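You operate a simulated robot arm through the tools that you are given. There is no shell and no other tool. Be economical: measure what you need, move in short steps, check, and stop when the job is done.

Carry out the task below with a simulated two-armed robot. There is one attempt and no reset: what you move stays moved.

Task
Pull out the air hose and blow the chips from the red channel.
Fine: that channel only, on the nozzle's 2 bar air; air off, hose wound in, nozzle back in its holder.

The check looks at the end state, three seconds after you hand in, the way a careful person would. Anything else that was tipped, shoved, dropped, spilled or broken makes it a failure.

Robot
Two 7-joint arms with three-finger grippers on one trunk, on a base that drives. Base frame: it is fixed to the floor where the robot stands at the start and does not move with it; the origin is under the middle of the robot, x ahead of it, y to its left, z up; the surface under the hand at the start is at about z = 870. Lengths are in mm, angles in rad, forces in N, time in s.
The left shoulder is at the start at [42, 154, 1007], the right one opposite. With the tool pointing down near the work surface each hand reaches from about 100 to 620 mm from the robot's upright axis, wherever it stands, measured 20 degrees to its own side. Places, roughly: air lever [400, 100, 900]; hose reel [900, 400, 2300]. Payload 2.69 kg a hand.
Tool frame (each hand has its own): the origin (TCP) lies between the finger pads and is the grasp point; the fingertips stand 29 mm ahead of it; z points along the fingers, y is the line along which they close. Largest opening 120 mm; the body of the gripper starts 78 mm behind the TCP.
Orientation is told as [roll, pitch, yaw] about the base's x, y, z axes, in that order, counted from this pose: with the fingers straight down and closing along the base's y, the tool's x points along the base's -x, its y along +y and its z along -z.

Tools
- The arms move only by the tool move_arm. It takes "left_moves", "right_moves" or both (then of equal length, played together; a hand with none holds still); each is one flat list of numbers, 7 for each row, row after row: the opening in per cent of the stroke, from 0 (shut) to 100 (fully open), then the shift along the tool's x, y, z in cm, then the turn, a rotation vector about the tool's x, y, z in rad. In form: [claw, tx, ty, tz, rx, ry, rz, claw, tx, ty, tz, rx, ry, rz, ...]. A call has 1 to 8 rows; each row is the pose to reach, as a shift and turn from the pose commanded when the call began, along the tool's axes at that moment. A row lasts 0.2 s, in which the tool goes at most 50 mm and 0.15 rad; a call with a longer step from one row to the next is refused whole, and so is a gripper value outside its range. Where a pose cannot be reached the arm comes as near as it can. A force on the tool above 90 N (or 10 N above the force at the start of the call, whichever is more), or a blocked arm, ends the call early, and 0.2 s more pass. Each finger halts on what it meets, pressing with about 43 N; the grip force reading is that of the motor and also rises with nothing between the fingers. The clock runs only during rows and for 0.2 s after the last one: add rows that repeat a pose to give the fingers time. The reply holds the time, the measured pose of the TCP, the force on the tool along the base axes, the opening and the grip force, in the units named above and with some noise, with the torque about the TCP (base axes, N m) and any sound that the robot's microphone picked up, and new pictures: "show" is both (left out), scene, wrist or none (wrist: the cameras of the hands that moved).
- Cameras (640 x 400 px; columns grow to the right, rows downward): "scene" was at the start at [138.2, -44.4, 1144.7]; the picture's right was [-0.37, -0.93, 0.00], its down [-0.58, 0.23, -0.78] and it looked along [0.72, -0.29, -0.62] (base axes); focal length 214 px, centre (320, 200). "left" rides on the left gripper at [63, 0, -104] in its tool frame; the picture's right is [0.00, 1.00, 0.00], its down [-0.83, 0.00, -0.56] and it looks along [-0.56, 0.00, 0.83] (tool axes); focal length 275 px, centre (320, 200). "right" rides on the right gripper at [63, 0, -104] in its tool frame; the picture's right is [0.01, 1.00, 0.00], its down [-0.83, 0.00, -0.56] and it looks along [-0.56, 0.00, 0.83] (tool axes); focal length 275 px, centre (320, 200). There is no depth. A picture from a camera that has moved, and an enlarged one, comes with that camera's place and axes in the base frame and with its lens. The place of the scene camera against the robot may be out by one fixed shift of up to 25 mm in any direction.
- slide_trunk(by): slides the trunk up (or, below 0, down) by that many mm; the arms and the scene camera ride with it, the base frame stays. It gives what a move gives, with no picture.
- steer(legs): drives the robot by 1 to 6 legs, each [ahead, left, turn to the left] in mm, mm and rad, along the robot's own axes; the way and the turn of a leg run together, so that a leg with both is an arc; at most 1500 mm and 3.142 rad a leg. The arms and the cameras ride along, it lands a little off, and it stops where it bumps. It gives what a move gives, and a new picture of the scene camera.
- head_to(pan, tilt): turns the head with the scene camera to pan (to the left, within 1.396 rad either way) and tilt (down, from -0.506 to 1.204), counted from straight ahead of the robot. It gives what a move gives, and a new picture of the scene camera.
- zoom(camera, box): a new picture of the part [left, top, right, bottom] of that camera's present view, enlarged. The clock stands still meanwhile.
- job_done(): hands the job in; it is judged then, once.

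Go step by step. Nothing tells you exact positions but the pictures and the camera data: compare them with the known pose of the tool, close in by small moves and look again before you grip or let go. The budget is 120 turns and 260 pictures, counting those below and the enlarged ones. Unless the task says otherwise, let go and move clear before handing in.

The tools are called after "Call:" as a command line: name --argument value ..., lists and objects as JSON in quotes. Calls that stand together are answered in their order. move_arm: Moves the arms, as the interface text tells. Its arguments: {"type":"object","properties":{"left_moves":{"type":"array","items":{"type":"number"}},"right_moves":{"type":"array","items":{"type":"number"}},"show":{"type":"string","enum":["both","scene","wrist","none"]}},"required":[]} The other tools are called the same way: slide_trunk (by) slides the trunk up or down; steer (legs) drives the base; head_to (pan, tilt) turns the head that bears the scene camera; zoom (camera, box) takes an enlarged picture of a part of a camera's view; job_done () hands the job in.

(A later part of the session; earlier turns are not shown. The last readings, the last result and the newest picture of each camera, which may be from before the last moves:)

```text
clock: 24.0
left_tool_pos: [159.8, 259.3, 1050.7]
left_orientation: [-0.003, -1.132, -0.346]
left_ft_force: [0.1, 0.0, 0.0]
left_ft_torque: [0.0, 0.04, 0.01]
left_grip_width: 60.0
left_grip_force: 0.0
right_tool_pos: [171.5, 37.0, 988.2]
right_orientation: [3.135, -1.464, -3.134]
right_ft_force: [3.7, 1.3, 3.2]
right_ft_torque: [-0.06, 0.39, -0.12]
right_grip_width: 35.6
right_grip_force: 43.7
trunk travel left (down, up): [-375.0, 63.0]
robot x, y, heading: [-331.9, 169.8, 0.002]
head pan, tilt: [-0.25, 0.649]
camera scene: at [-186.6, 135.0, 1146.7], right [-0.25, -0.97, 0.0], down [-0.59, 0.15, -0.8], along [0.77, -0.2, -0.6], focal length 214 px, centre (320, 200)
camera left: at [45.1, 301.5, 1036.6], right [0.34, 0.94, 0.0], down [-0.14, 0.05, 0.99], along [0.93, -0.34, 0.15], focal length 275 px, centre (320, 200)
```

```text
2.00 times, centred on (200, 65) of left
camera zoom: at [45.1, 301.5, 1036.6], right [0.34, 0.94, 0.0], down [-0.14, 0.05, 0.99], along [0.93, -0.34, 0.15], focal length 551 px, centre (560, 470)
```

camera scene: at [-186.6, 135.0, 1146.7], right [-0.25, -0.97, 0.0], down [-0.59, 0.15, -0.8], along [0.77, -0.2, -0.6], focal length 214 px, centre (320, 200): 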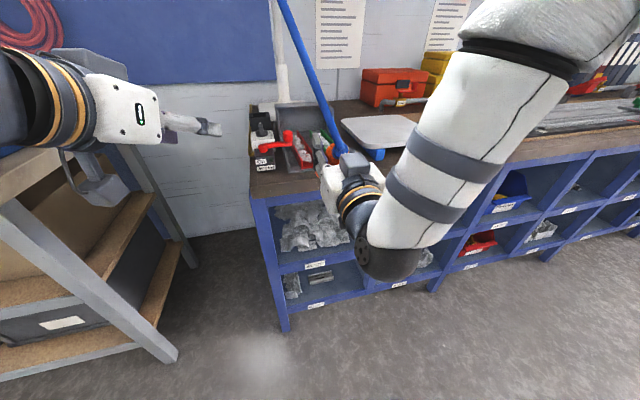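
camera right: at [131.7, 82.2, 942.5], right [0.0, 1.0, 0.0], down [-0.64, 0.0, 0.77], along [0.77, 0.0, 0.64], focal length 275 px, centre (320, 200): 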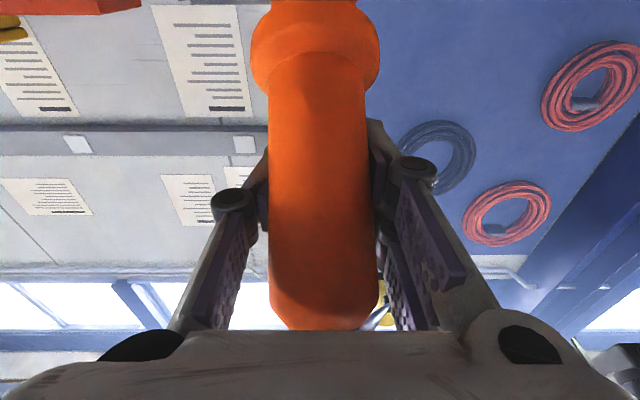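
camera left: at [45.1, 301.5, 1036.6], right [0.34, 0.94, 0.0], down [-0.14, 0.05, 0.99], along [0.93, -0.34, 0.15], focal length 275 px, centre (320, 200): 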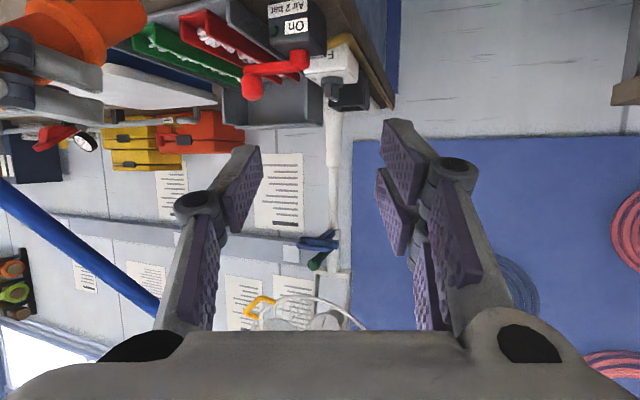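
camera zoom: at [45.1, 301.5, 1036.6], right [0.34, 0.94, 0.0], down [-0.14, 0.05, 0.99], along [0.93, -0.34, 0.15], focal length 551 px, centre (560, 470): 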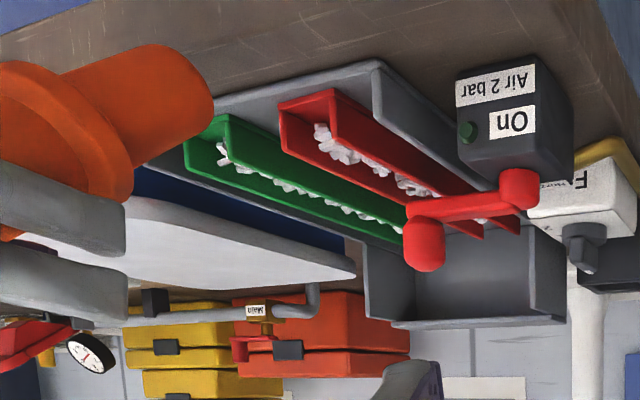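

The wrist camera puts the red channel's line from (318,48) to (540,61) and the knob near (366,90,945). I'll correct the nozzle's aim slightly and bring the left hand to its pre-grasp pose.

Call:
move_arm --left_moves '[50, -0.2, -1.8, 3.2, 0, 0, 0, 50, -0.4, -3.6, 6.4, 0, 0, 0, 50, -0.6, -5.3, 9.7, 0, 0, 0, 50, -0.9, -7.1, 12.9, 0, 0, 0, 50, -1.1, -8.9, 16.1, 0, 0, 0]' --right_moves '[15, 0, 0.1, 0, -0.02, 0, 0.002, 15, 0, 0.26, 0, -0.058, 0, 0.006, 15, 0, 0.26, 0, -0.058, 0, 0.006, 15, 0, 0.26, 0, -0.058, 0, 0.006, 15, 0, 0.26, 0, -0.058, 0, 0.006]'

```text
clock: 25.2
left_tool_pos: [272.0, 123.2, 990.0]
left_orientation: [0.0, -1.134, -0.349]
left_ft_force: [0.4, -0.7, -1.0]
left_ft_torque: [0.0, -0.03, 0.01]
left_grip_width: 60.1
left_grip_force: 0.1
right_tool_pos: [168.5, 48.9, 990.6]
right_orientation: [3.137, -1.466, -3.084]
right_ft_force: [2.1, 2.4, 2.9]
right_ft_torque: [-0.03, 0.36, -0.05]
right_grip_width: 35.2
right_grip_force: 43.3
right hand out of reach, approached as far as the arm can: row 2, 3, 4, 5
trunk travel left (down, up): [-375.0, 63.0]
robot x, y, heading: [-329.0, 165.8, 0.002]
head pan, tilt: [-0.25, 0.649]
camera scene: at [-186.6, 134.5, 1146.7], right [-0.25, -0.97, 0.0], down [-0.59, 0.15, -0.8], along [0.77, -0.2, -0.61], focal length 214 px, centre (320, 200)
camera right: at [71.9, 44.8, 916.2], right [-0.05, 1.0, 0.0], down [-0.64, -0.03, 0.77], along [0.77, 0.04, 0.64], focal length 275 px, centre (320, 200)
camera left: at [157.0, 165.4, 976.1], right [0.34, 0.94, 0.0], down [-0.14, 0.05, 0.99], along [0.93, -0.34, 0.15], focal length 275 px, centre (320, 200)
```

scene: 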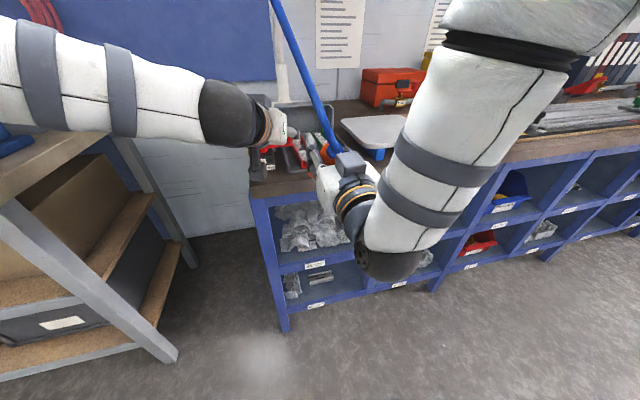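
right: 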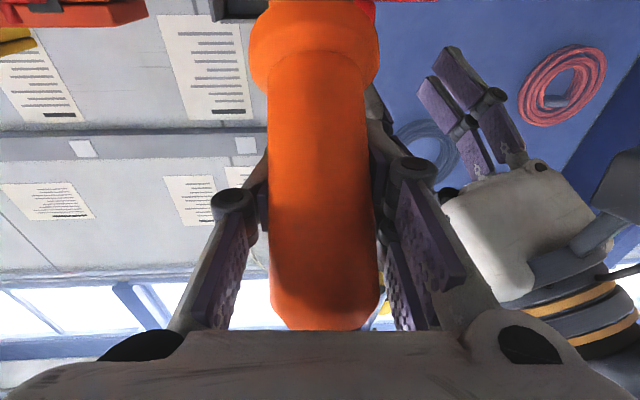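
left: 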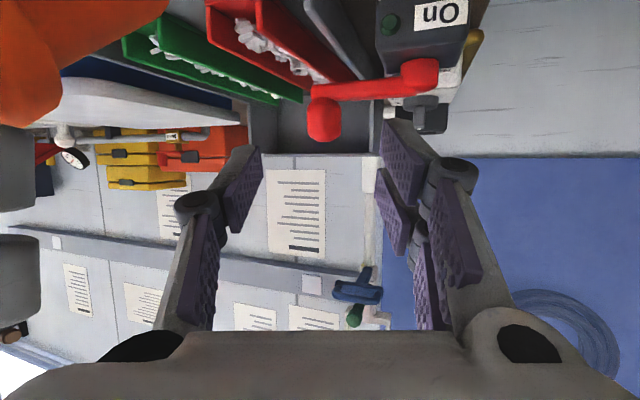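

The knob is where I expected. The left hand goes most of the way in, a bit higher to clear the lever arm, while I nudge the nozzle's aim.

Call:
move_arm --left_moves '[50, -0.7, 0, 3, 0, 0, 0, 50, -0.7, 0, 6.5, 0, 0, 0]' --right_moves '[15, 0, -0.5, 0.8, 0, 0, 0, 15, 0, -0.9, 1.5, 0, 0, 0]' --show "wrist"

```text
clock: 25.8
left_tool_pos: [329.2, 104.2, 970.9]
left_orientation: [0.001, -1.133, -0.35]
left_ft_force: [-0.1, -0.1, 1.2]
left_ft_torque: [0.02, 0.02, 0.0]
left_grip_width: 60.1
left_grip_force: 0.1
right_tool_pos: [182.9, 52.2, 993.6]
right_orientation: [3.14, -1.465, -3.089]
right_ft_force: [2.9, 0.9, 3.5]
right_ft_torque: [-0.07, 0.37, -0.09]
right_grip_width: 35.6
right_grip_force: 43.4
right hand out of reach, approached as far as the arm can: row 1, 2
trunk travel left (down, up): [-375.0, 63.0]
robot x, y, heading: [-327.6, 169.0, 0.002]
head pan, tilt: [-0.25, 0.649]
camera right: at [84.2, 48.2, 919.7], right [-0.05, 1.0, 0.0], down [-0.64, -0.03, 0.77], along [0.77, 0.04, 0.64], focal length 275 px, centre (320, 200)
camera left: at [214.5, 145.2, 956.6], right [0.34, 0.94, 0.0], down [-0.14, 0.05, 0.99], along [0.93, -0.34, 0.15], focal length 275 px, centre (320, 200)
```

right: 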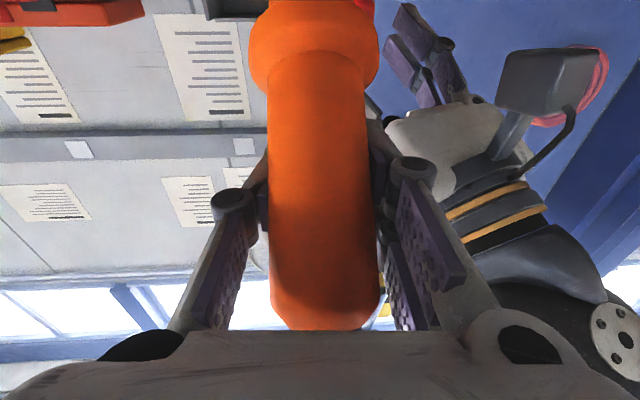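
left: 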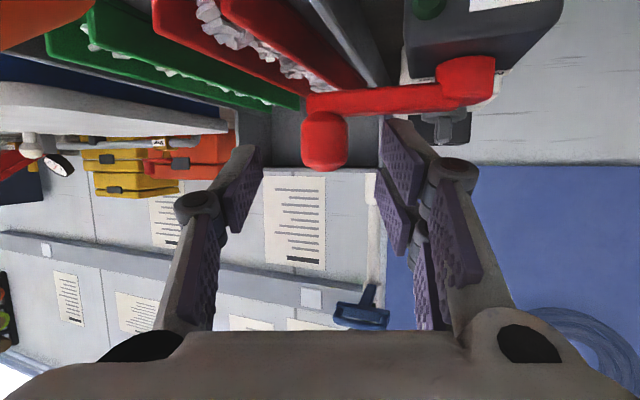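

I'll restore the nozzle's yaw to the reachable pose and have the left hand close on the knob.

Call:
move_arm --left_moves '[50, 0, 0, 2.2, 0, 0, 0, 50, 0, 0, 4.0, 0, 0, 0, 30, 0, 0, 4.0, 0, 0, 0, 15, 0, 0, 4.0, 0, 0, 0, 15, 0, 0, 4.0, 0, 0, 0]' --right_moves '[15, 0.2, -0.3, -0.4, 0.028, 0, -0.003, 15, 0.4, -0.6, -0.8, 0.055, 0, -0.006, 15, 0.4, -0.6, -0.8, 0.055, 0, -0.006, 15, 0.4, -0.6, -0.8, 0.055, 0, -0.006, 15, 0.4, -0.6, -0.8, 0.055, 0, -0.006]'

```text
clock: 27.0
left_tool_pos: [363.0, 90.7, 954.2]
left_orientation: [0.0, -1.133, -0.35]
left_ft_force: [1.3, 2.3, 9.2]
left_ft_torque: [0.59, 0.27, -0.08]
left_grip_width: 28.5
left_grip_force: 45.1
right_tool_pos: [172.8, 47.1, 988.5]
right_orientation: [3.139, -1.465, -3.136]
right_ft_force: [3.9, 1.2, 2.6]
right_ft_torque: [-0.02, 0.38, -0.08]
right_grip_width: 35.3
right_grip_force: 42.9
trunk travel left (down, up): [-375.0, 63.0]
robot x, y, heading: [-327.3, 171.0, 0.003]
head pan, tilt: [-0.25, 0.649]
camera scene: at [-187.4, 135.1, 1146.8], right [-0.25, -0.97, 0.0], down [-0.59, 0.15, -0.8], along [0.77, -0.2, -0.6], focal length 214 px, centre (320, 200)
camera right: at [76.1, 47.1, 915.1], right [0.0, 1.0, 0.0], down [-0.64, 0.0, 0.77], along [0.77, 0.0, 0.64], focal length 275 px, centre (320, 200)
camera left: at [247.0, 132.9, 939.5], right [0.34, 0.94, 0.0], down [-0.14, 0.05, 0.99], along [0.93, -0.34, 0.15], focal length 275 px, centre (320, 200)
```

scene: 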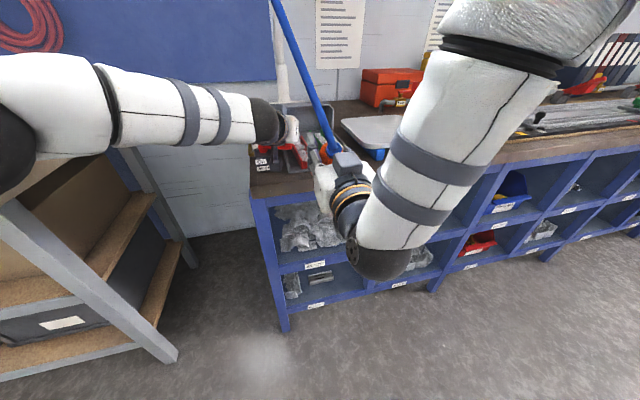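
right: 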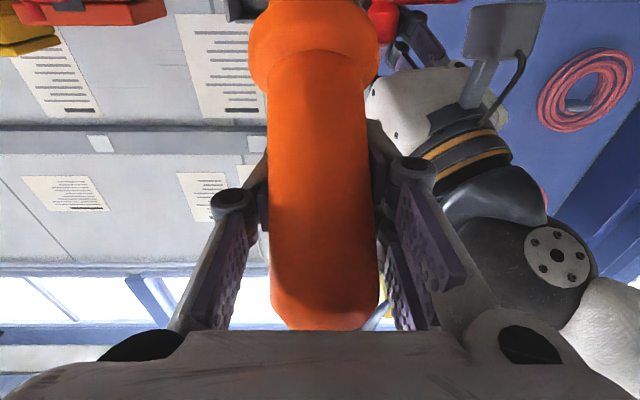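
left: 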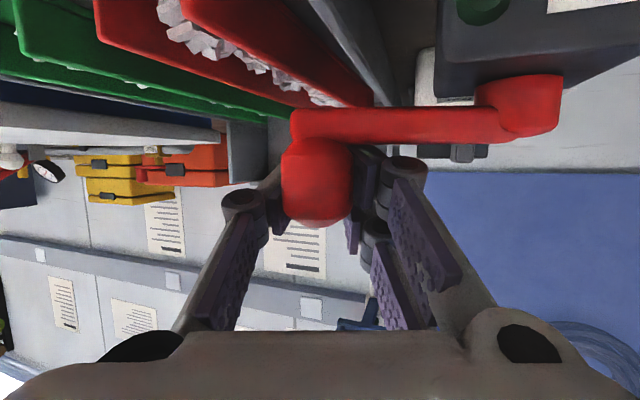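

The knob is gripped. I'll start turning the lever toward "On", pulling toward the front along the arc, and check at 45°.

Call:
move_arm --left_moves '[15, 0.8, -0.42, -1.71, 0, 0, 0, 15, 1.62, -0.34, -3.46, 0, 0, 0, 15, 2.4, 0.24, -5.12, 0, 0, 0]' --show "wrist"

```text
clock: 27.8
left_tool_pos: [322.8, 120.0, 961.1]
left_orientation: [0.02, -1.158, -0.345]
left_ft_force: [17.1, 4.6, 1.4]
left_ft_torque: [-0.01, -0.53, -0.58]
left_grip_width: 29.9
left_grip_force: 5.9
right_tool_pos: [177.1, 49.0, 989.5]
right_orientation: [-3.135, -1.465, 3.137]
right_ft_force: [2.7, 2.3, 3.7]
right_ft_torque: [-0.03, 0.41, -0.12]
right_grip_width: 35.4
right_grip_force: 42.5
trunk travel left (down, up): [-375.0, 63.0]
robot x, y, heading: [-326.8, 167.6, -0.001]
head pan, tilt: [-0.25, 0.649]
stopped in row 3 (left hand): the force on the tool passed its limit at 99 N (the readings are from after the stop); the commanded pose is now the measured one
camera left: at [208.6, 159.3, 944.6], right [0.32, 0.95, 0.01], down [-0.17, 0.04, 0.98], along [0.93, -0.32, 0.17], focal length 275 px, centre (320, 200)
```

left: 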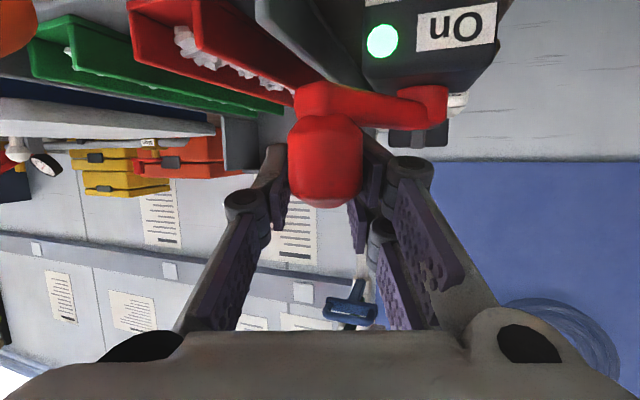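

The green lamp is lit and the lever met its stop at about 45°. I'll wait a moment and look at the chips.

Call:
move_arm --left_moves '[25, 0, 0, 0, 0, 0, 0, 40, 0, 0, 0, 0, 0, 0, 50, 0, 0, 0, 0, 0, 0]' --show "wrist"

```text
clock: 28.6
left_tool_pos: [321.1, 117.0, 959.9]
left_orientation: [0.016, -1.152, -0.345]
left_ft_force: [-1.8, -1.1, 2.8]
left_ft_torque: [0.07, -0.04, 0.01]
left_grip_width: 64.0
left_grip_force: 0.0
right_tool_pos: [176.6, 46.2, 989.3]
right_orientation: [3.138, -1.464, -3.134]
right_ft_force: [3.1, 1.1, 3.1]
right_ft_torque: [-0.03, 0.33, -0.11]
right_grip_width: 35.5
right_grip_force: 42.6
trunk travel left (down, up): [-375.0, 63.0]
robot x, y, heading: [-331.0, 167.1, -0.002]
head pan, tilt: [-0.25, 0.649]
camera left: at [205.6, 156.8, 944.0], right [0.33, 0.95, 0.01], down [-0.16, 0.05, 0.99], along [0.93, -0.32, 0.17], focal length 275 px, centre (320, 200)
```

left: 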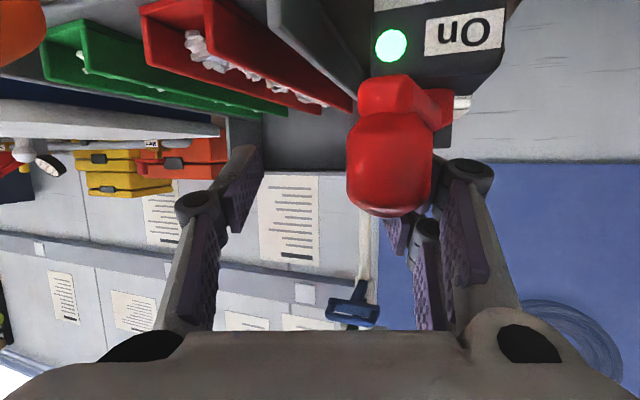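

The air lever has gone fully to On, with the lamp lit. I'll open wider, draw the left hand back, and check whether chips are moving.

Call:
move_arm --left_moves '[80, 0, 0, 0, 0, 0, 0, 80, 0, 0, -3, 0, 0, 0, 80, 0, 0, -7, 0, 0, 0, 80, 0, 0, -10, 0, 0, 0]' --show "wrist"

Call:
zoom --camera "left" --box '[0, 0, 400, 150]'

```text
clock: 29.6
left_tool_pos: [233.4, 147.1, 1001.4]
left_orientation: [0.015, -1.153, -0.345]
left_ft_force: [0.2, 1.1, -0.5]
left_ft_torque: [0.03, 0.02, -0.01]
left_grip_width: 96.2
left_grip_force: 0.0
right_tool_pos: [174.9, 48.2, 988.7]
right_orientation: [3.139, -1.465, -3.136]
right_ft_force: [2.7, 1.5, 2.8]
right_ft_torque: [-0.06, 0.36, -0.08]
right_grip_width: 35.4
right_grip_force: 43.0
trunk travel left (down, up): [-375.0, 63.0]
robot x, y, heading: [-332.8, 168.2, -0.001]
head pan, tilt: [-0.25, 0.649]
camera left: at [118.2, 187.3, 985.4], right [0.33, 0.95, 0.01], down [-0.17, 0.05, 0.99], along [0.93, -0.32, 0.17], focal length 275 px, centre (320, 200)
```

left: 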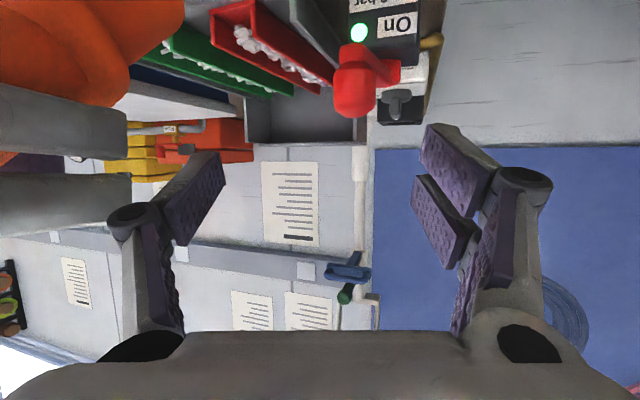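

```text
1.60 times, centred on (200, 75) of left
camera zoom: at [118.2, 187.3, 985.4], right [0.33, 0.95, 0.01], down [-0.17, 0.05, 0.99], along [0.93, -0.32, 0.17], focal length 440 px, centre (512, 400)
```

zoom: 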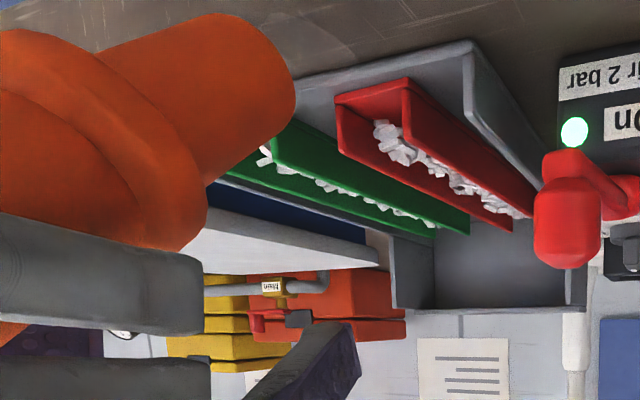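

The chips have not moved; the tip is still too far back. I'll advance along the channel in small steps.

Call:
move_arm --right_moves '[15, 0.15, 0.05, 1.5, 0, 0, 0, 15, 0.32, 0.1, 3.0, 0, 0, 0, 15, 0.32, 0.1, 3.0, 0, 0, 0]' --show "none"

Call:
zoom --camera "left" --box '[0, 0, 400, 150]'

```text
clock: 30.4
left_tool_pos: [233.4, 147.2, 1001.8]
left_orientation: [0.017, -1.155, -0.345]
left_ft_force: [-0.5, -0.2, 0.1]
left_ft_torque: [0.02, 0.0, -0.03]
left_grip_width: 95.6
left_grip_force: 0.2
right_tool_pos: [205.9, 48.6, 989.1]
right_orientation: [3.133, -1.466, -3.131]
right_ft_force: [-0.4, 0.4, -0.1]
right_ft_torque: [0.0, 0.01, 0.02]
right_grip_width: 35.6
right_grip_force: 42.6
trunk travel left (down, up): [-375.0, 63.0]
robot x, y, heading: [-329.0, 168.3, -0.002]
head pan, tilt: [-0.25, 0.649]
```

```text
1.60 times, centred on (200, 75) of left
camera zoom: at [118.9, 186.8, 985.2], right [0.33, 0.95, 0.01], down [-0.17, 0.05, 0.99], along [0.93, -0.32, 0.17], focal length 440 px, centre (512, 400)
```

zoom: 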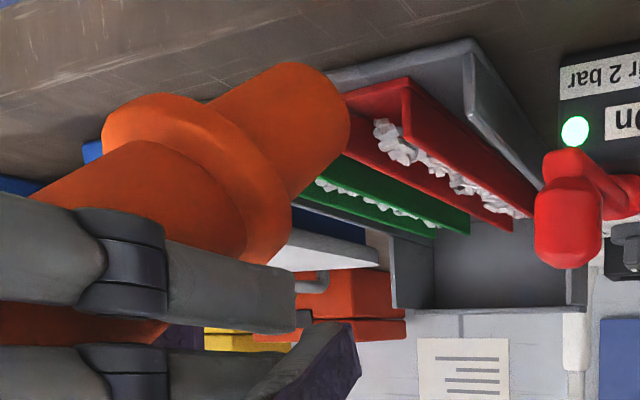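

No movement yet. I'll advance another 30 mm.

Call:
move_arm --right_moves '[15, 0.15, 0.05, 1.5, 0, 0, 0, 15, 0.32, 0.1, 3.0, 0, 0, 0, 15, 0.32, 0.1, 3.0, 0, 0, 0]' --show "scene"

Call:
zoom --camera "left" --box '[0, 0, 400, 150]'

```text
clock: 31.2
left_tool_pos: [233.6, 146.9, 1001.8]
left_orientation: [0.017, -1.153, -0.346]
left_ft_force: [-0.1, 0.1, -1.2]
left_ft_torque: [-0.04, -0.02, -0.01]
left_grip_width: 95.9
left_grip_force: 0.0
right_tool_pos: [234.5, 48.7, 989.4]
right_orientation: [3.136, -1.466, -3.13]
right_ft_force: [0.1, 0.0, 0.6]
right_ft_torque: [-0.02, -0.1, 0.02]
right_grip_width: 35.8
right_grip_force: 43.1
trunk travel left (down, up): [-375.0, 63.0]
robot x, y, heading: [-329.3, 165.9, 0.002]
head pan, tilt: [-0.25, 0.649]
camera scene: at [-185.9, 134.8, 1146.8], right [-0.25, -0.97, 0.0], down [-0.59, 0.15, -0.8], along [0.77, -0.2, -0.6], focal length 214 px, centre (320, 200)
```

scene: 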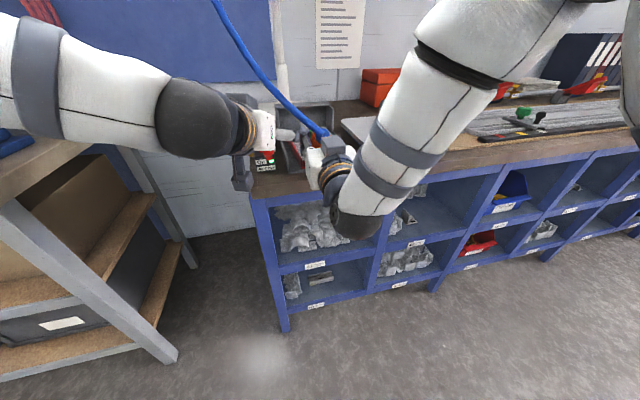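

```text
1.60 times, centred on (200, 75) of left
camera zoom: at [118.8, 186.9, 985.4], right [0.33, 0.95, 0.01], down [-0.17, 0.05, 0.99], along [0.93, -0.32, 0.17], focal length 440 px, centre (512, 400)
```

zoom: 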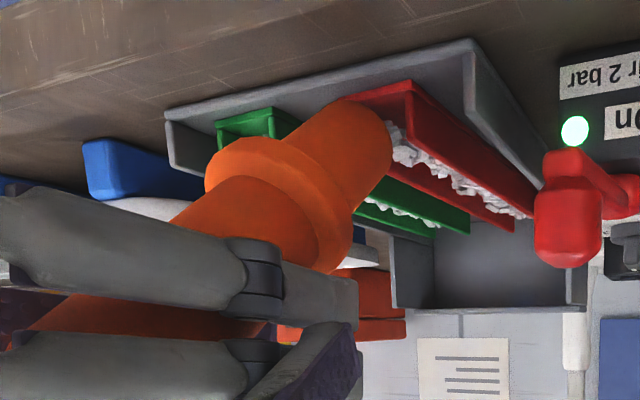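

I'll look closely at the tip and the chips.

Call:
zoom --camera "left" --box '[190, 40, 350, 150]'

Call:
zoom --camera "scene" --box '[240, 90, 360, 190]'

```text
3.64 times, centred on (270, 95) of left
camera zoom: at [118.8, 186.9, 985.4], right [0.33, 0.95, 0.01], down [-0.17, 0.05, 0.99], along [0.93, -0.32, 0.17], focal length 1001 px, centre (502, 582)
```

zoom: 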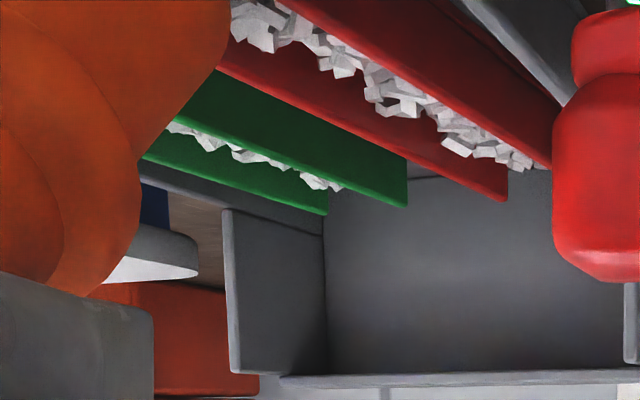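

```text
4.00 times, centred on (300, 140) of scene
camera zoom: at [-185.9, 134.8, 1146.8], right [-0.25, -0.97, 0.0], down [-0.59, 0.15, -0.8], along [0.77, -0.2, -0.6], focal length 858 px, centre (400, 440)
```

zoom: 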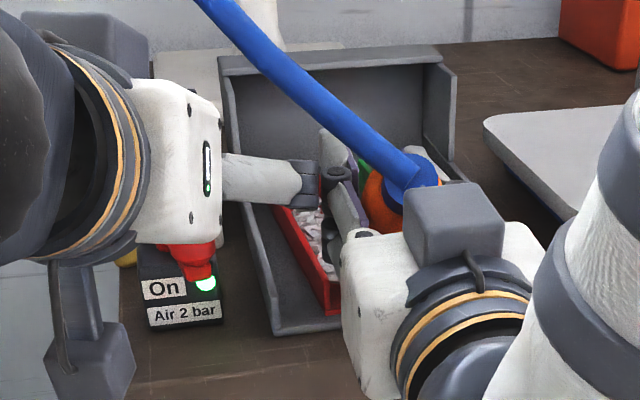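

I need a better side/top view of the tip against the channel, so I'll raise the left hand and turn it fingers-down to look from above.

Call:
move_arm --left_moves '[80, -1.25, 0.1, -1.1, -0.025, 0.14, -0.039, 80, -2.5, 0.3, -2.2, -0.049, 0.28, -0.078, 80, -3.75, 0.4, -3.4, -0.074, 0.42, -0.117, 80, -5, 0.5, -4.5, -0.099, 0.56, -0.155, 80, -6.25, 0.6, -5.6, -0.124, 0.701, -0.194, 80, -7.5, 0.8, -6.7, -0.148, 0.841, -0.233, 80, -8.8, 0.9, -7.9, -0.173, 0.981, -0.272, 80, -10, 1, -9, -0.198, 1.121, -0.311]' --show "wrist"

Call:
zoom --camera "left" --box '[0, 0, 320, 200]'

```text
clock: 33.0
left_tool_pos: [143.6, 174.4, 1090.3]
left_orientation: [-0.008, -0.063, 0.019]
left_ft_force: [0.6, -0.1, -0.3]
left_ft_torque: [-0.05, -0.01, 0.01]
left_grip_width: 96.0
left_grip_force: 0.0
left hand out of reach, approached as far as the arm can: row 6, 7, 8
right_tool_pos: [235.2, 49.3, 989.1]
right_orientation: [-3.138, -1.465, -3.141]
right_ft_force: [-0.8, -0.5, -1.8]
right_ft_torque: [0.02, 0.05, -0.08]
right_grip_width: 35.7
right_grip_force: 43.3
trunk travel left (down, up): [-375.0, 63.0]
robot x, y, heading: [-329.3, 169.1, 0.002]
head pan, tilt: [-0.25, 0.649]
camera left: at [73.3, 174.2, 1188.9], right [-0.01, 1.0, -0.01], down [0.79, 0.01, 0.61], along [0.61, 0.0, -0.79], focal length 275 px, centre (320, 200)
```

left: 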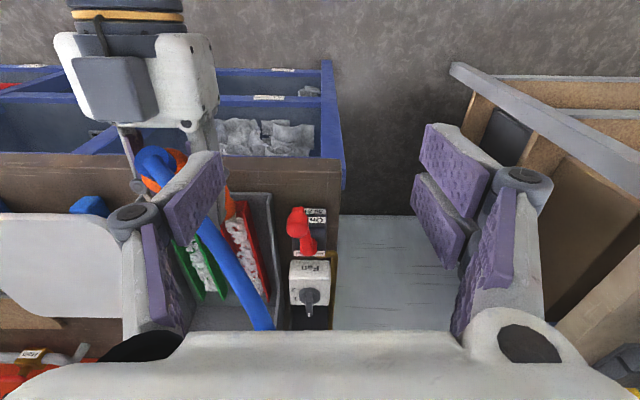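

```text
2.00 times, centred on (160, 100) of left
camera zoom: at [73.3, 174.2, 1188.9], right [-0.01, 1.0, -0.01], down [0.79, 0.01, 0.61], along [0.61, 0.0, -0.79], focal length 551 px, centre (640, 400)
```

zoom: 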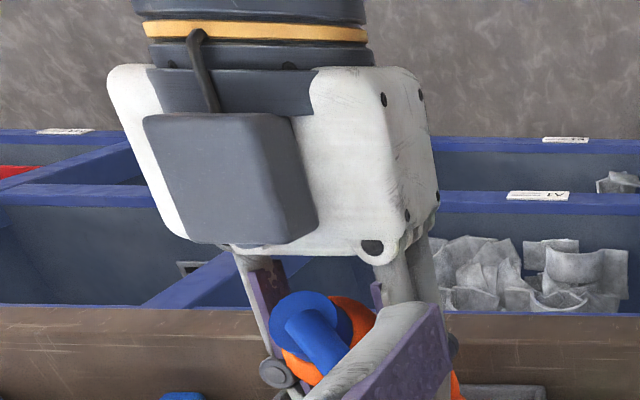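

Call:
zoom --camera "left" --box '[120, 140, 340, 320]'

```text
2.22 times, centred on (230, 230) of left
camera zoom: at [73.3, 174.2, 1188.9], right [-0.01, 1.0, -0.01], down [0.79, 0.01, 0.61], along [0.61, 0.0, -0.79], focal length 612 px, centre (520, 133)
```

zoom: 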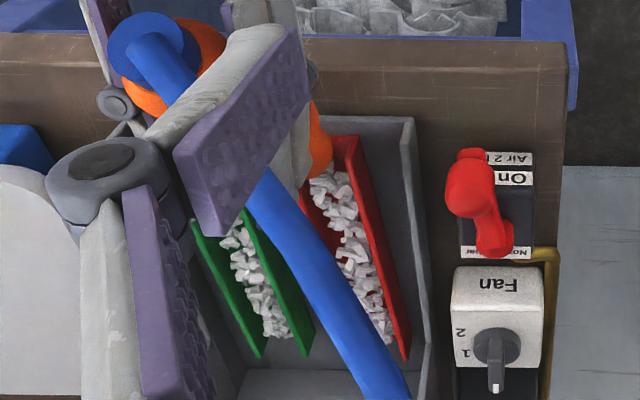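

The tip is laterally over the red channel's near end, but the chips sit still. I'll check the gauge and Main valve before going closer.

Call:
head_to --pan -0.6 --tilt 0.45

Call:
zoom --camera "scene" --box '[200, 60, 420, 200]'

Call:
zoom --camera "left" --box '[250, 190, 350, 330]'

```text
clock: 33.8
left_tool_pos: [143.0, 173.3, 1089.9]
left_orientation: [-0.006, -0.066, 0.019]
left_ft_force: [-0.2, 0.4, 0.5]
left_ft_torque: [-0.01, 0.0, 0.01]
left_grip_width: 96.0
left_grip_force: 0.0
right_tool_pos: [234.7, 48.9, 990.5]
right_orientation: [3.136, -1.465, -3.134]
right_ft_force: [-0.3, -1.0, -1.6]
right_ft_torque: [0.02, -0.01, 0.02]
right_grip_width: 36.0
right_grip_force: 42.6
trunk travel left (down, up): [-375.0, 63.0]
robot x, y, heading: [-324.9, 165.3, -0.002]
head pan, tilt: [-0.6, 0.45]
camera scene: at [-193.8, 104.4, 1164.5], right [-0.56, -0.83, 0.0], down [-0.36, 0.25, -0.9], along [0.74, -0.51, -0.44], focal length 214 px, centre (320, 200)
```

scene: 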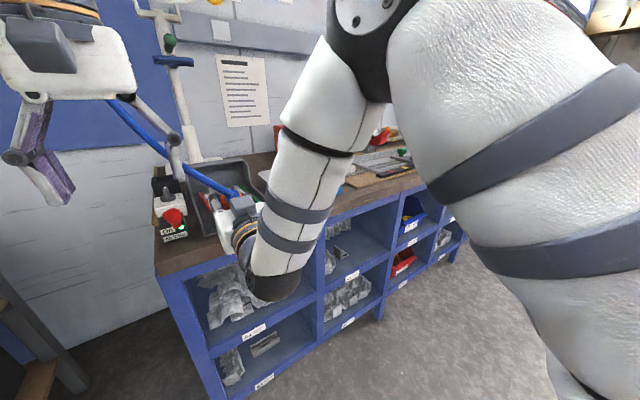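

```text
2.86 times, centred on (310, 130) of scene
camera zoom: at [-193.8, 104.4, 1164.5], right [-0.56, -0.83, 0.0], down [-0.36, 0.25, -0.9], along [0.74, -0.51, -0.44], focal length 613 px, centre (349, 400)
```

zoom: 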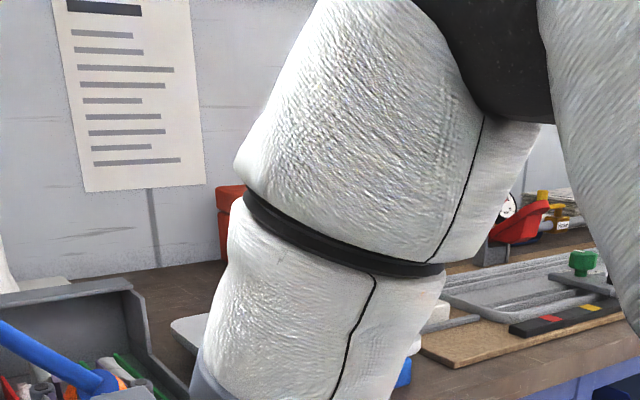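

```text
2.86 times, centred on (300, 260) of left
camera zoom: at [73.4, 173.0, 1189.1], right [-0.01, 1.0, -0.01], down [0.79, 0.01, 0.61], along [0.61, 0.0, -0.79], focal length 786 px, centre (377, 29)
```

zoom: 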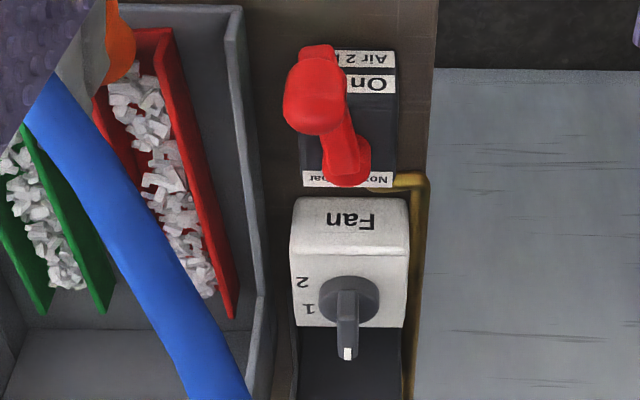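

The tip sits about 8 mm toward the −y wall. I'll shift it +8 mm, forward 15 mm and down 5 mm, and look again.

Call:
move_arm --right_moves '[15, 0, 0.8, 0, 0, 0, 0, 15, 0.6, 0.8, 1.5, 0, 0, 0, 15, 0.6, 0.8, 1.5, 0, 0, 0, 15, 0.6, 0.8, 1.5, 0, 0, 0]' --show "none"

Call:
zoom --camera "left" --box '[180, 180, 320, 320]'

```text
clock: 34.8
left_tool_pos: [143.4, 174.0, 1091.4]
left_orientation: [-0.004, -0.066, 0.019]
left_ft_force: [0.4, -0.6, -0.5]
left_ft_torque: [0.0, 0.0, 0.0]
left_grip_width: 96.2
left_grip_force: 0.0
right_tool_pos: [252.1, 56.6, 985.9]
right_orientation: [3.137, -1.462, -3.134]
right_ft_force: [-1.3, 0.0, 6.2]
right_ft_torque: [0.03, -0.48, 0.04]
right_grip_width: 35.8
right_grip_force: 43.3
trunk travel left (down, up): [-375.0, 63.0]
robot x, y, heading: [-327.7, 170.2, 0.003]
head pan, tilt: [-0.6, 0.45]
```

```text
2.86 times, centred on (250, 250) of left
camera zoom: at [72.5, 173.3, 1189.4], right [-0.01, 1.0, -0.01], down [0.79, 0.02, 0.61], along [0.61, 0.0, -0.79], focal length 786 px, centre (520, 57)
```

zoom: 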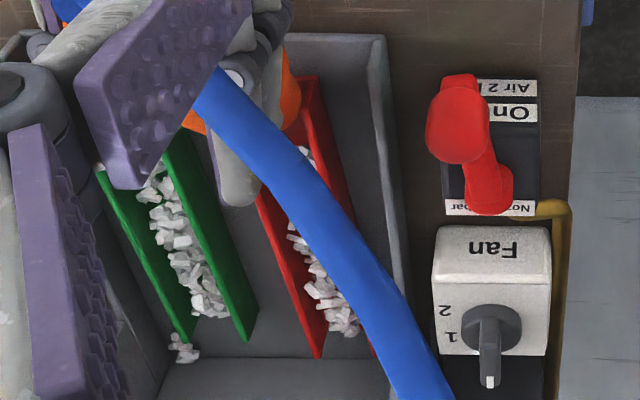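

Contact force rose, and a clump now lies past the green channel's far end. I'll look closely before letting more time pass.

Call:
zoom --camera "left" --box '[205, 230, 285, 320]'

Call:
zoom --camera "scene" --box '[150, 150, 270, 250]'

```text
4.44 times, centred on (245, 275) of left
camera zoom: at [72.5, 173.3, 1189.4], right [-0.01, 1.0, -0.01], down [0.79, 0.02, 0.61], along [0.61, 0.0, -0.79], focal length 1224 px, centre (653, -133)
```

zoom: 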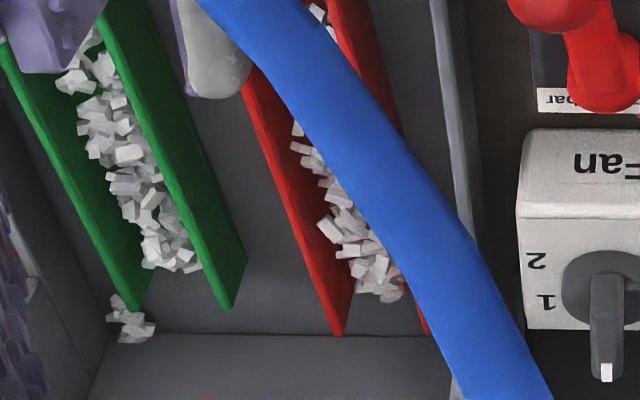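

```text
4.00 times, centred on (210, 200) of scene
camera zoom: at [-194.6, 104.5, 1164.7], right [-0.56, -0.83, 0.0], down [-0.36, 0.25, -0.9], along [0.74, -0.51, -0.43], focal length 858 px, centre (760, 200)
```

zoom: 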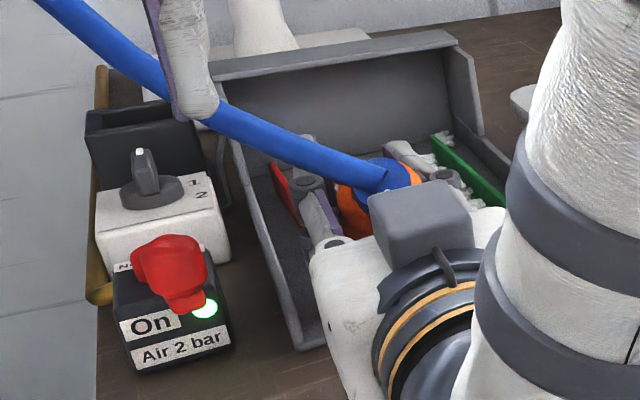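

The clump could be the first chips blown out of the red channel. I'll lift the tip 7 mm off its contact and bring the left hand back to its low viewing pose, which is also ready for the lever.

Call:
move_arm --left_moves '[80, -1.05, -0.34, 1.2, 0.023, -0.133, 0.037, 80, -2.1, -0.68, 2.4, 0.047, -0.265, 0.074, 80, -3.15, -1.0, 3.6, 0.07, -0.398, 0.11, 80, -4.2, -1.35, 4.8, 0.094, -0.53, 0.147, 80, -5.25, -1.7, 6, 0.117, -0.663, 0.184, 80, -6.3, -2.0, 7.2, 0.14, -0.795, 0.221, 80, -7.35, -2.35, 8.4, 0.164, -0.928, 0.257, 80, -8.4, -2.7, 9.6, 0.187, -1.06, 0.294]' --right_moves '[15, -0.7, 0, 0, 0, 0, 0, 15, -0.7, 0, 0, 0, 0, 0, 15, -0.7, 0, 0, 0, 0, 0, 15, -0.7, 0, 0, 0, 0, 0, 15, -0.7, 0, 0, 0, 0, 0, 15, -0.7, 0, 0, 0, 0, 0, 15, -0.7, 0, 0, 0, 0, 0, 15, -0.7, 0, 0, 0, 0, 0]' --show "none"

Call:
zoom --camera "left" --box '[100, 0, 400, 150]'

```text
clock: 36.6
left_tool_pos: [228.8, 148.2, 996.0]
left_orientation: [-0.011, -1.089, -0.303]
left_ft_force: [-0.3, 2.9, -3.4]
left_ft_torque: [0.1, 0.01, -0.13]
left_grip_width: 96.0
left_grip_force: 0.1
right_tool_pos: [251.2, 56.7, 992.0]
right_orientation: [3.134, -1.464, -3.133]
right_ft_force: [1.4, -2.4, -0.1]
right_ft_torque: [0.09, 0.1, 0.08]
right_grip_width: 35.6
right_grip_force: 42.7
trunk travel left (down, up): [-375.0, 63.0]
robot x, y, heading: [-329.0, 165.4, -0.003]
head pan, tilt: [-0.6, 0.45]
```

```text
2.13 times, centred on (250, 75) of left
camera zoom: at [112.5, 186.9, 987.3], right [0.31, 0.95, 0.0], down [-0.1, 0.03, 0.99], along [0.95, -0.31, 0.11], focal length 587 px, centre (469, 467)
```

zoom: 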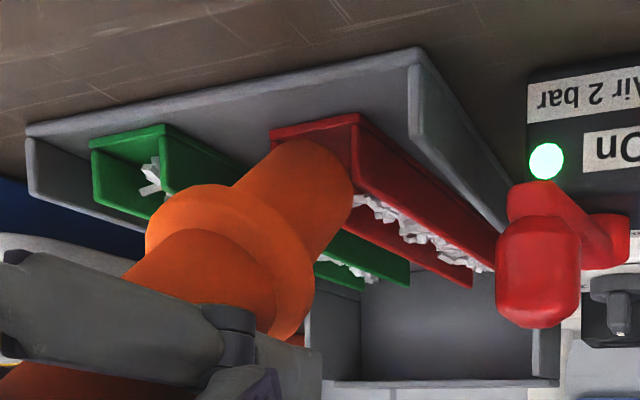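

The near end looks clearer. I'll advance another 25 mm and look, easing the left hand sideways a little since it touches lightly.

Call:
move_arm --left_moves '[80, 0, 1.0, -0.5, 0, 0, 0, 80, 0, 2.0, -1, 0, 0, 0, 80, 0, 2, -1, 0, 0, 0, 80, 0, 2, -1, 0, 0, 0]' --right_moves '[15, 0, 0, 0, 0, 0, 0, 15, 0.13, 0.1, 1.25, 0, 0, 0, 15, 0.27, 0.15, 2.5, 0, 0, 0, 15, 0.27, 0.15, 2.5, 0, 0, 0]' --show "none"

Call:
zoom --camera "left" --box '[100, 0, 400, 150]'

```text
clock: 37.6
left_tool_pos: [225.7, 170.4, 1002.7]
left_orientation: [-0.01, -1.093, -0.307]
left_ft_force: [-0.5, 0.6, 1.2]
left_ft_torque: [0.0, 0.01, 0.0]
left_grip_width: 95.9
left_grip_force: 0.0
right_tool_pos: [276.2, 60.0, 992.4]
right_orientation: [3.137, -1.464, -3.133]
right_ft_force: [0.1, 0.4, 0.6]
right_ft_torque: [-0.04, -0.04, -0.02]
right_grip_width: 35.9
right_grip_force: 42.9
trunk travel left (down, up): [-375.0, 63.0]
robot x, y, heading: [-333.3, 169.2, 0.0]
head pan, tilt: [-0.6, 0.45]
```

```text
2.13 times, centred on (250, 75) of left
camera zoom: at [109.8, 209.1, 993.5], right [0.31, 0.95, 0.0], down [-0.11, 0.03, 0.99], along [0.95, -0.31, 0.11], focal length 587 px, centre (469, 467)
```

zoom: 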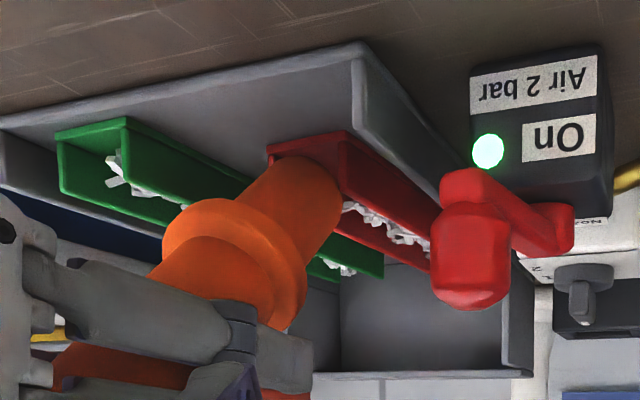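

The red mouth looks empty and the green chips are in place. I'll continue the sweep.

Call:
move_arm --right_moves '[15, 0.16, 0.1, 1.5, 0, 0, 0, 15, 0.32, 0.17, 3.0, 0, 0, 0, 15, 0.32, 0.17, 3.0, 0, 0, 0, 15, 0.32, 0.17, 3.0, 0, 0, 0]' --show "none"

Call:
zoom --camera "left" --box '[100, 0, 400, 150]'

```text
clock: 38.6
left_tool_pos: [222.3, 172.1, 1006.9]
left_orientation: [-0.006, -1.099, -0.306]
left_ft_force: [0.9, 0.0, 0.0]
left_ft_torque: [-0.02, -0.05, 0.01]
left_grip_width: 96.0
left_grip_force: 0.1
right_tool_pos: [303.8, 62.9, 997.5]
right_orientation: [-3.134, -1.452, 3.139]
right_ft_force: [-22.1, 7.3, 25.4]
right_ft_torque: [-0.2, 0.29, -0.23]
right_grip_width: 38.4
right_grip_force: 43.0
trunk travel left (down, up): [-375.0, 63.0]
robot x, y, heading: [-323.3, 168.0, 0.004]
head pan, tilt: [-0.6, 0.45]
```

```text
2.13 times, centred on (250, 75) of left
camera zoom: at [105.9, 210.2, 995.8], right [0.31, 0.95, 0.0], down [-0.11, 0.03, 0.99], along [0.94, -0.31, 0.12], focal length 587 px, centre (469, 467)
```

zoom: 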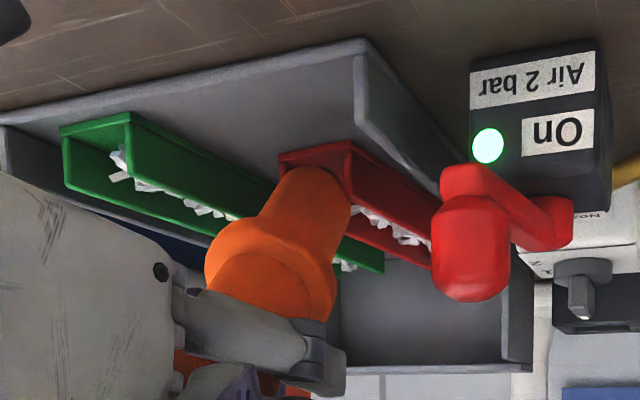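

The tip is pressing on something with about 33 N. I'll back it up and off right away.

Call:
move_arm --right_moves '[15, -1.5, 0, -1.0, 0, 0, 0, 15, -2.5, 0, -2.0, 0, 0, 0]' --show "wrist"

Call:
zoom --camera "left" --box '[100, 0, 400, 150]'

```text
clock: 39.2
left_tool_pos: [226.2, 171.4, 1003.4]
left_orientation: [-0.008, -1.093, -0.306]
left_ft_force: [-0.5, -0.4, -0.2]
left_ft_torque: [0.0, -0.04, 0.03]
left_grip_width: 95.8
left_grip_force: 0.0
right_tool_pos: [282.5, 60.0, 1013.4]
right_orientation: [3.139, -1.469, -3.136]
right_ft_force: [-1.1, -0.6, -1.6]
right_ft_torque: [-0.01, -0.02, -0.02]
right_grip_width: 38.3
right_grip_force: 42.9
trunk travel left (down, up): [-375.0, 63.0]
robot x, y, heading: [-327.4, 170.0, -0.005]
head pan, tilt: [-0.6, 0.45]
camera right: at [185.4, 60.1, 939.2], right [0.0, 1.0, 0.0], down [-0.64, 0.0, 0.77], along [0.77, 0.0, 0.64], focal length 275 px, centre (320, 200)
```

right: 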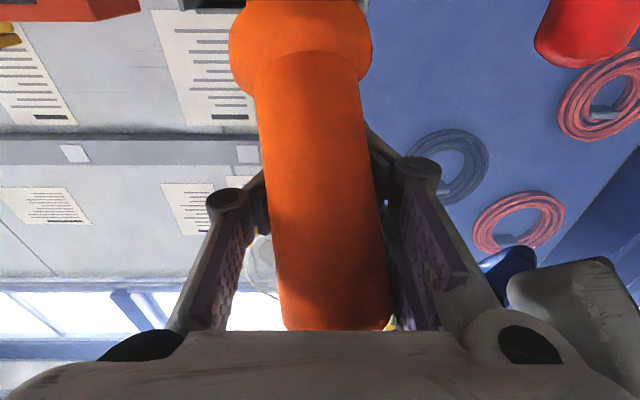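

```text
2.13 times, centred on (250, 75) of left
camera zoom: at [110.0, 208.8, 993.1], right [0.31, 0.95, 0.0], down [-0.11, 0.03, 0.99], along [0.95, -0.31, 0.11], focal length 587 px, centre (469, 467)
```

zoom: 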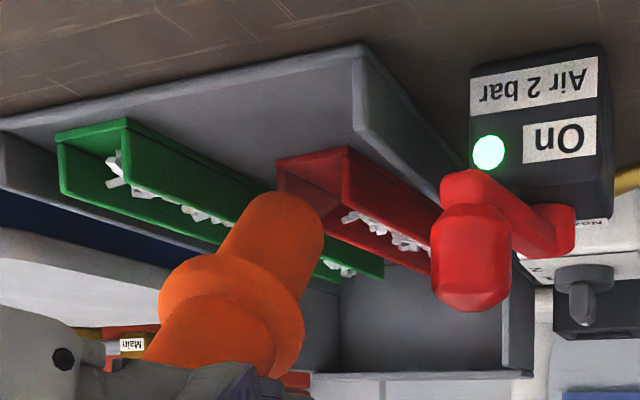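

The nozzle has rotated in the grip: it is steeper and leans slightly to −y. It also pushed the red channel back by about 50 mm, and I'll restore that later. First I'll correct the nozzle's attitude in place.

Call:
move_arm --right_moves '[10, -0.5, 0, -0.5, 0, -0.1, 0.05, 10, -1, 0, -1, 0, -0.2, 0.1, 10, -1, 0, -1, 0, -0.25, 0.13, 10, -1, 0, -1, 0, -0.25, 0.13]' --show "wrist"

Call:
zoom --camera "left" --box '[100, 0, 400, 150]'

```text
clock: 40.2
left_tool_pos: [227.1, 171.9, 1001.9]
left_orientation: [-0.009, -1.094, -0.305]
left_ft_force: [-2.9, 3.8, 0.7]
left_ft_torque: [-0.04, 0.0, -0.23]
left_grip_width: 96.2
left_grip_force: 0.1
right_tool_pos: [270.6, 72.8, 1026.9]
right_orientation: [2.792, -1.194, -2.791]
right_ft_force: [1.8, -4.1, -2.1]
right_ft_torque: [-0.08, -0.08, 0.23]
right_grip_width: 37.9
right_grip_force: 42.8
right hand out of reach, approached as far as the arm can: row 2, 3, 4
trunk travel left (down, up): [-375.0, 63.0]
robot x, y, heading: [-332.2, 169.0, 0.001]
head pan, tilt: [-0.6, 0.45]
camera right: at [194.4, 83.5, 931.6], right [-0.02, 0.99, 0.12], down [-0.81, -0.09, 0.58], along [0.59, -0.09, 0.8], focal length 275 px, centre (320, 200)
```

right: 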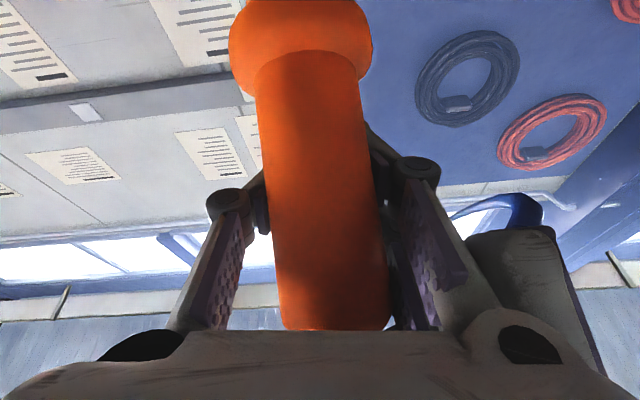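

```text
2.13 times, centred on (250, 75) of left
camera zoom: at [110.0, 209.1, 993.4], right [0.31, 0.95, 0.0], down [-0.11, 0.03, 0.99], along [0.95, -0.31, 0.11], focal length 587 px, centre (469, 467)
```

zoom: 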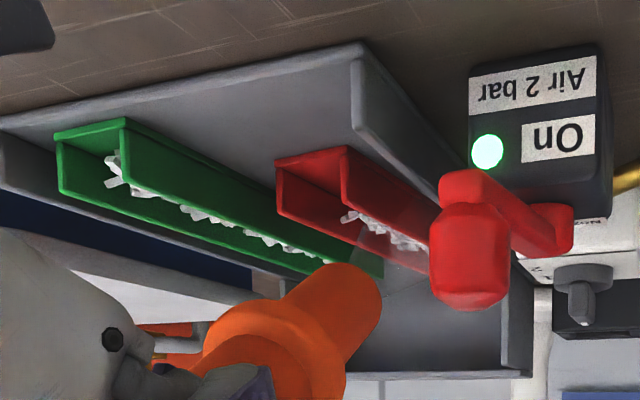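

A faint jet seems visible now. I'll zoom in on it.

Call:
zoom --camera "left" --box '[210, 60, 350, 150]'

```text
4.44 times, centred on (280, 105) of left
camera zoom: at [110.0, 209.1, 993.4], right [0.31, 0.95, 0.0], down [-0.11, 0.03, 0.99], along [0.95, -0.31, 0.11], focal length 1224 px, centre (498, 622)
```

zoom: 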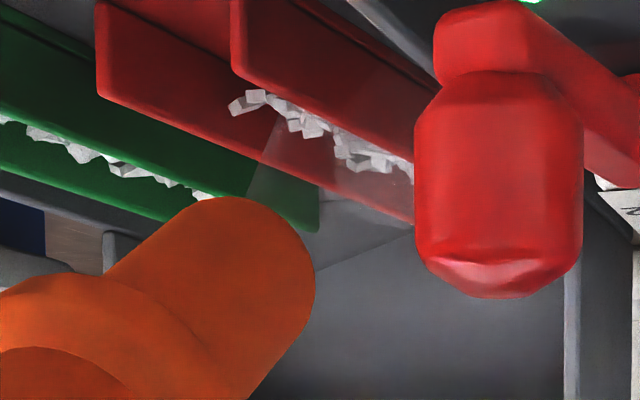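

The jet cone is visible and falls on the red chips. I'll hold for a second, edging the left hand off its light contact, and compare.

Call:
move_arm --left_moves '[80, 0, 0.5, 0, 0, 0, 0, 80, 0, 1.0, 0, 0, 0, 0, 80, 0, 1, 0, 0, 0, 0, 80, 0, 1, 0, 0, 0, 0, 80, 0, 1, 0, 0, 0, 0, 80, 0, 1, 0, 0, 0, 0]' --show "none"

Call:
zoom --camera "left" --box '[160, 30, 350, 150]'

```text
clock: 41.6
left_tool_pos: [229.9, 180.7, 1002.5]
left_orientation: [-0.01, -1.093, -0.305]
left_ft_force: [0.2, -0.1, 0.3]
left_ft_torque: [-0.01, 0.02, 0.0]
left_grip_width: 95.8
left_grip_force: 0.0
right_tool_pos: [271.5, 73.3, 1025.7]
right_orientation: [2.79, -1.194, -2.791]
right_ft_force: [0.6, -0.5, -1.0]
right_ft_torque: [-0.01, 0.04, -0.02]
right_grip_width: 37.9
right_grip_force: 43.1
trunk travel left (down, up): [-375.0, 63.0]
robot x, y, heading: [-325.4, 167.7, 0.0]
head pan, tilt: [-0.6, 0.45]
```

```text
3.33 times, centred on (255, 90) of left
camera zoom: at [113.2, 218.1, 993.6], right [0.31, 0.95, 0.0], down [-0.11, 0.03, 0.99], along [0.95, -0.31, 0.11], focal length 918 px, centre (537, 567)
```

zoom: 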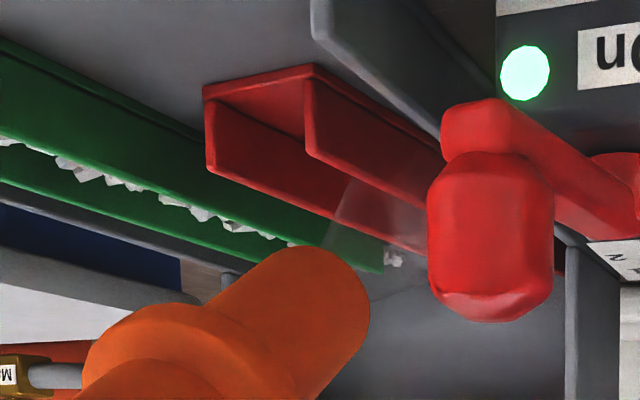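

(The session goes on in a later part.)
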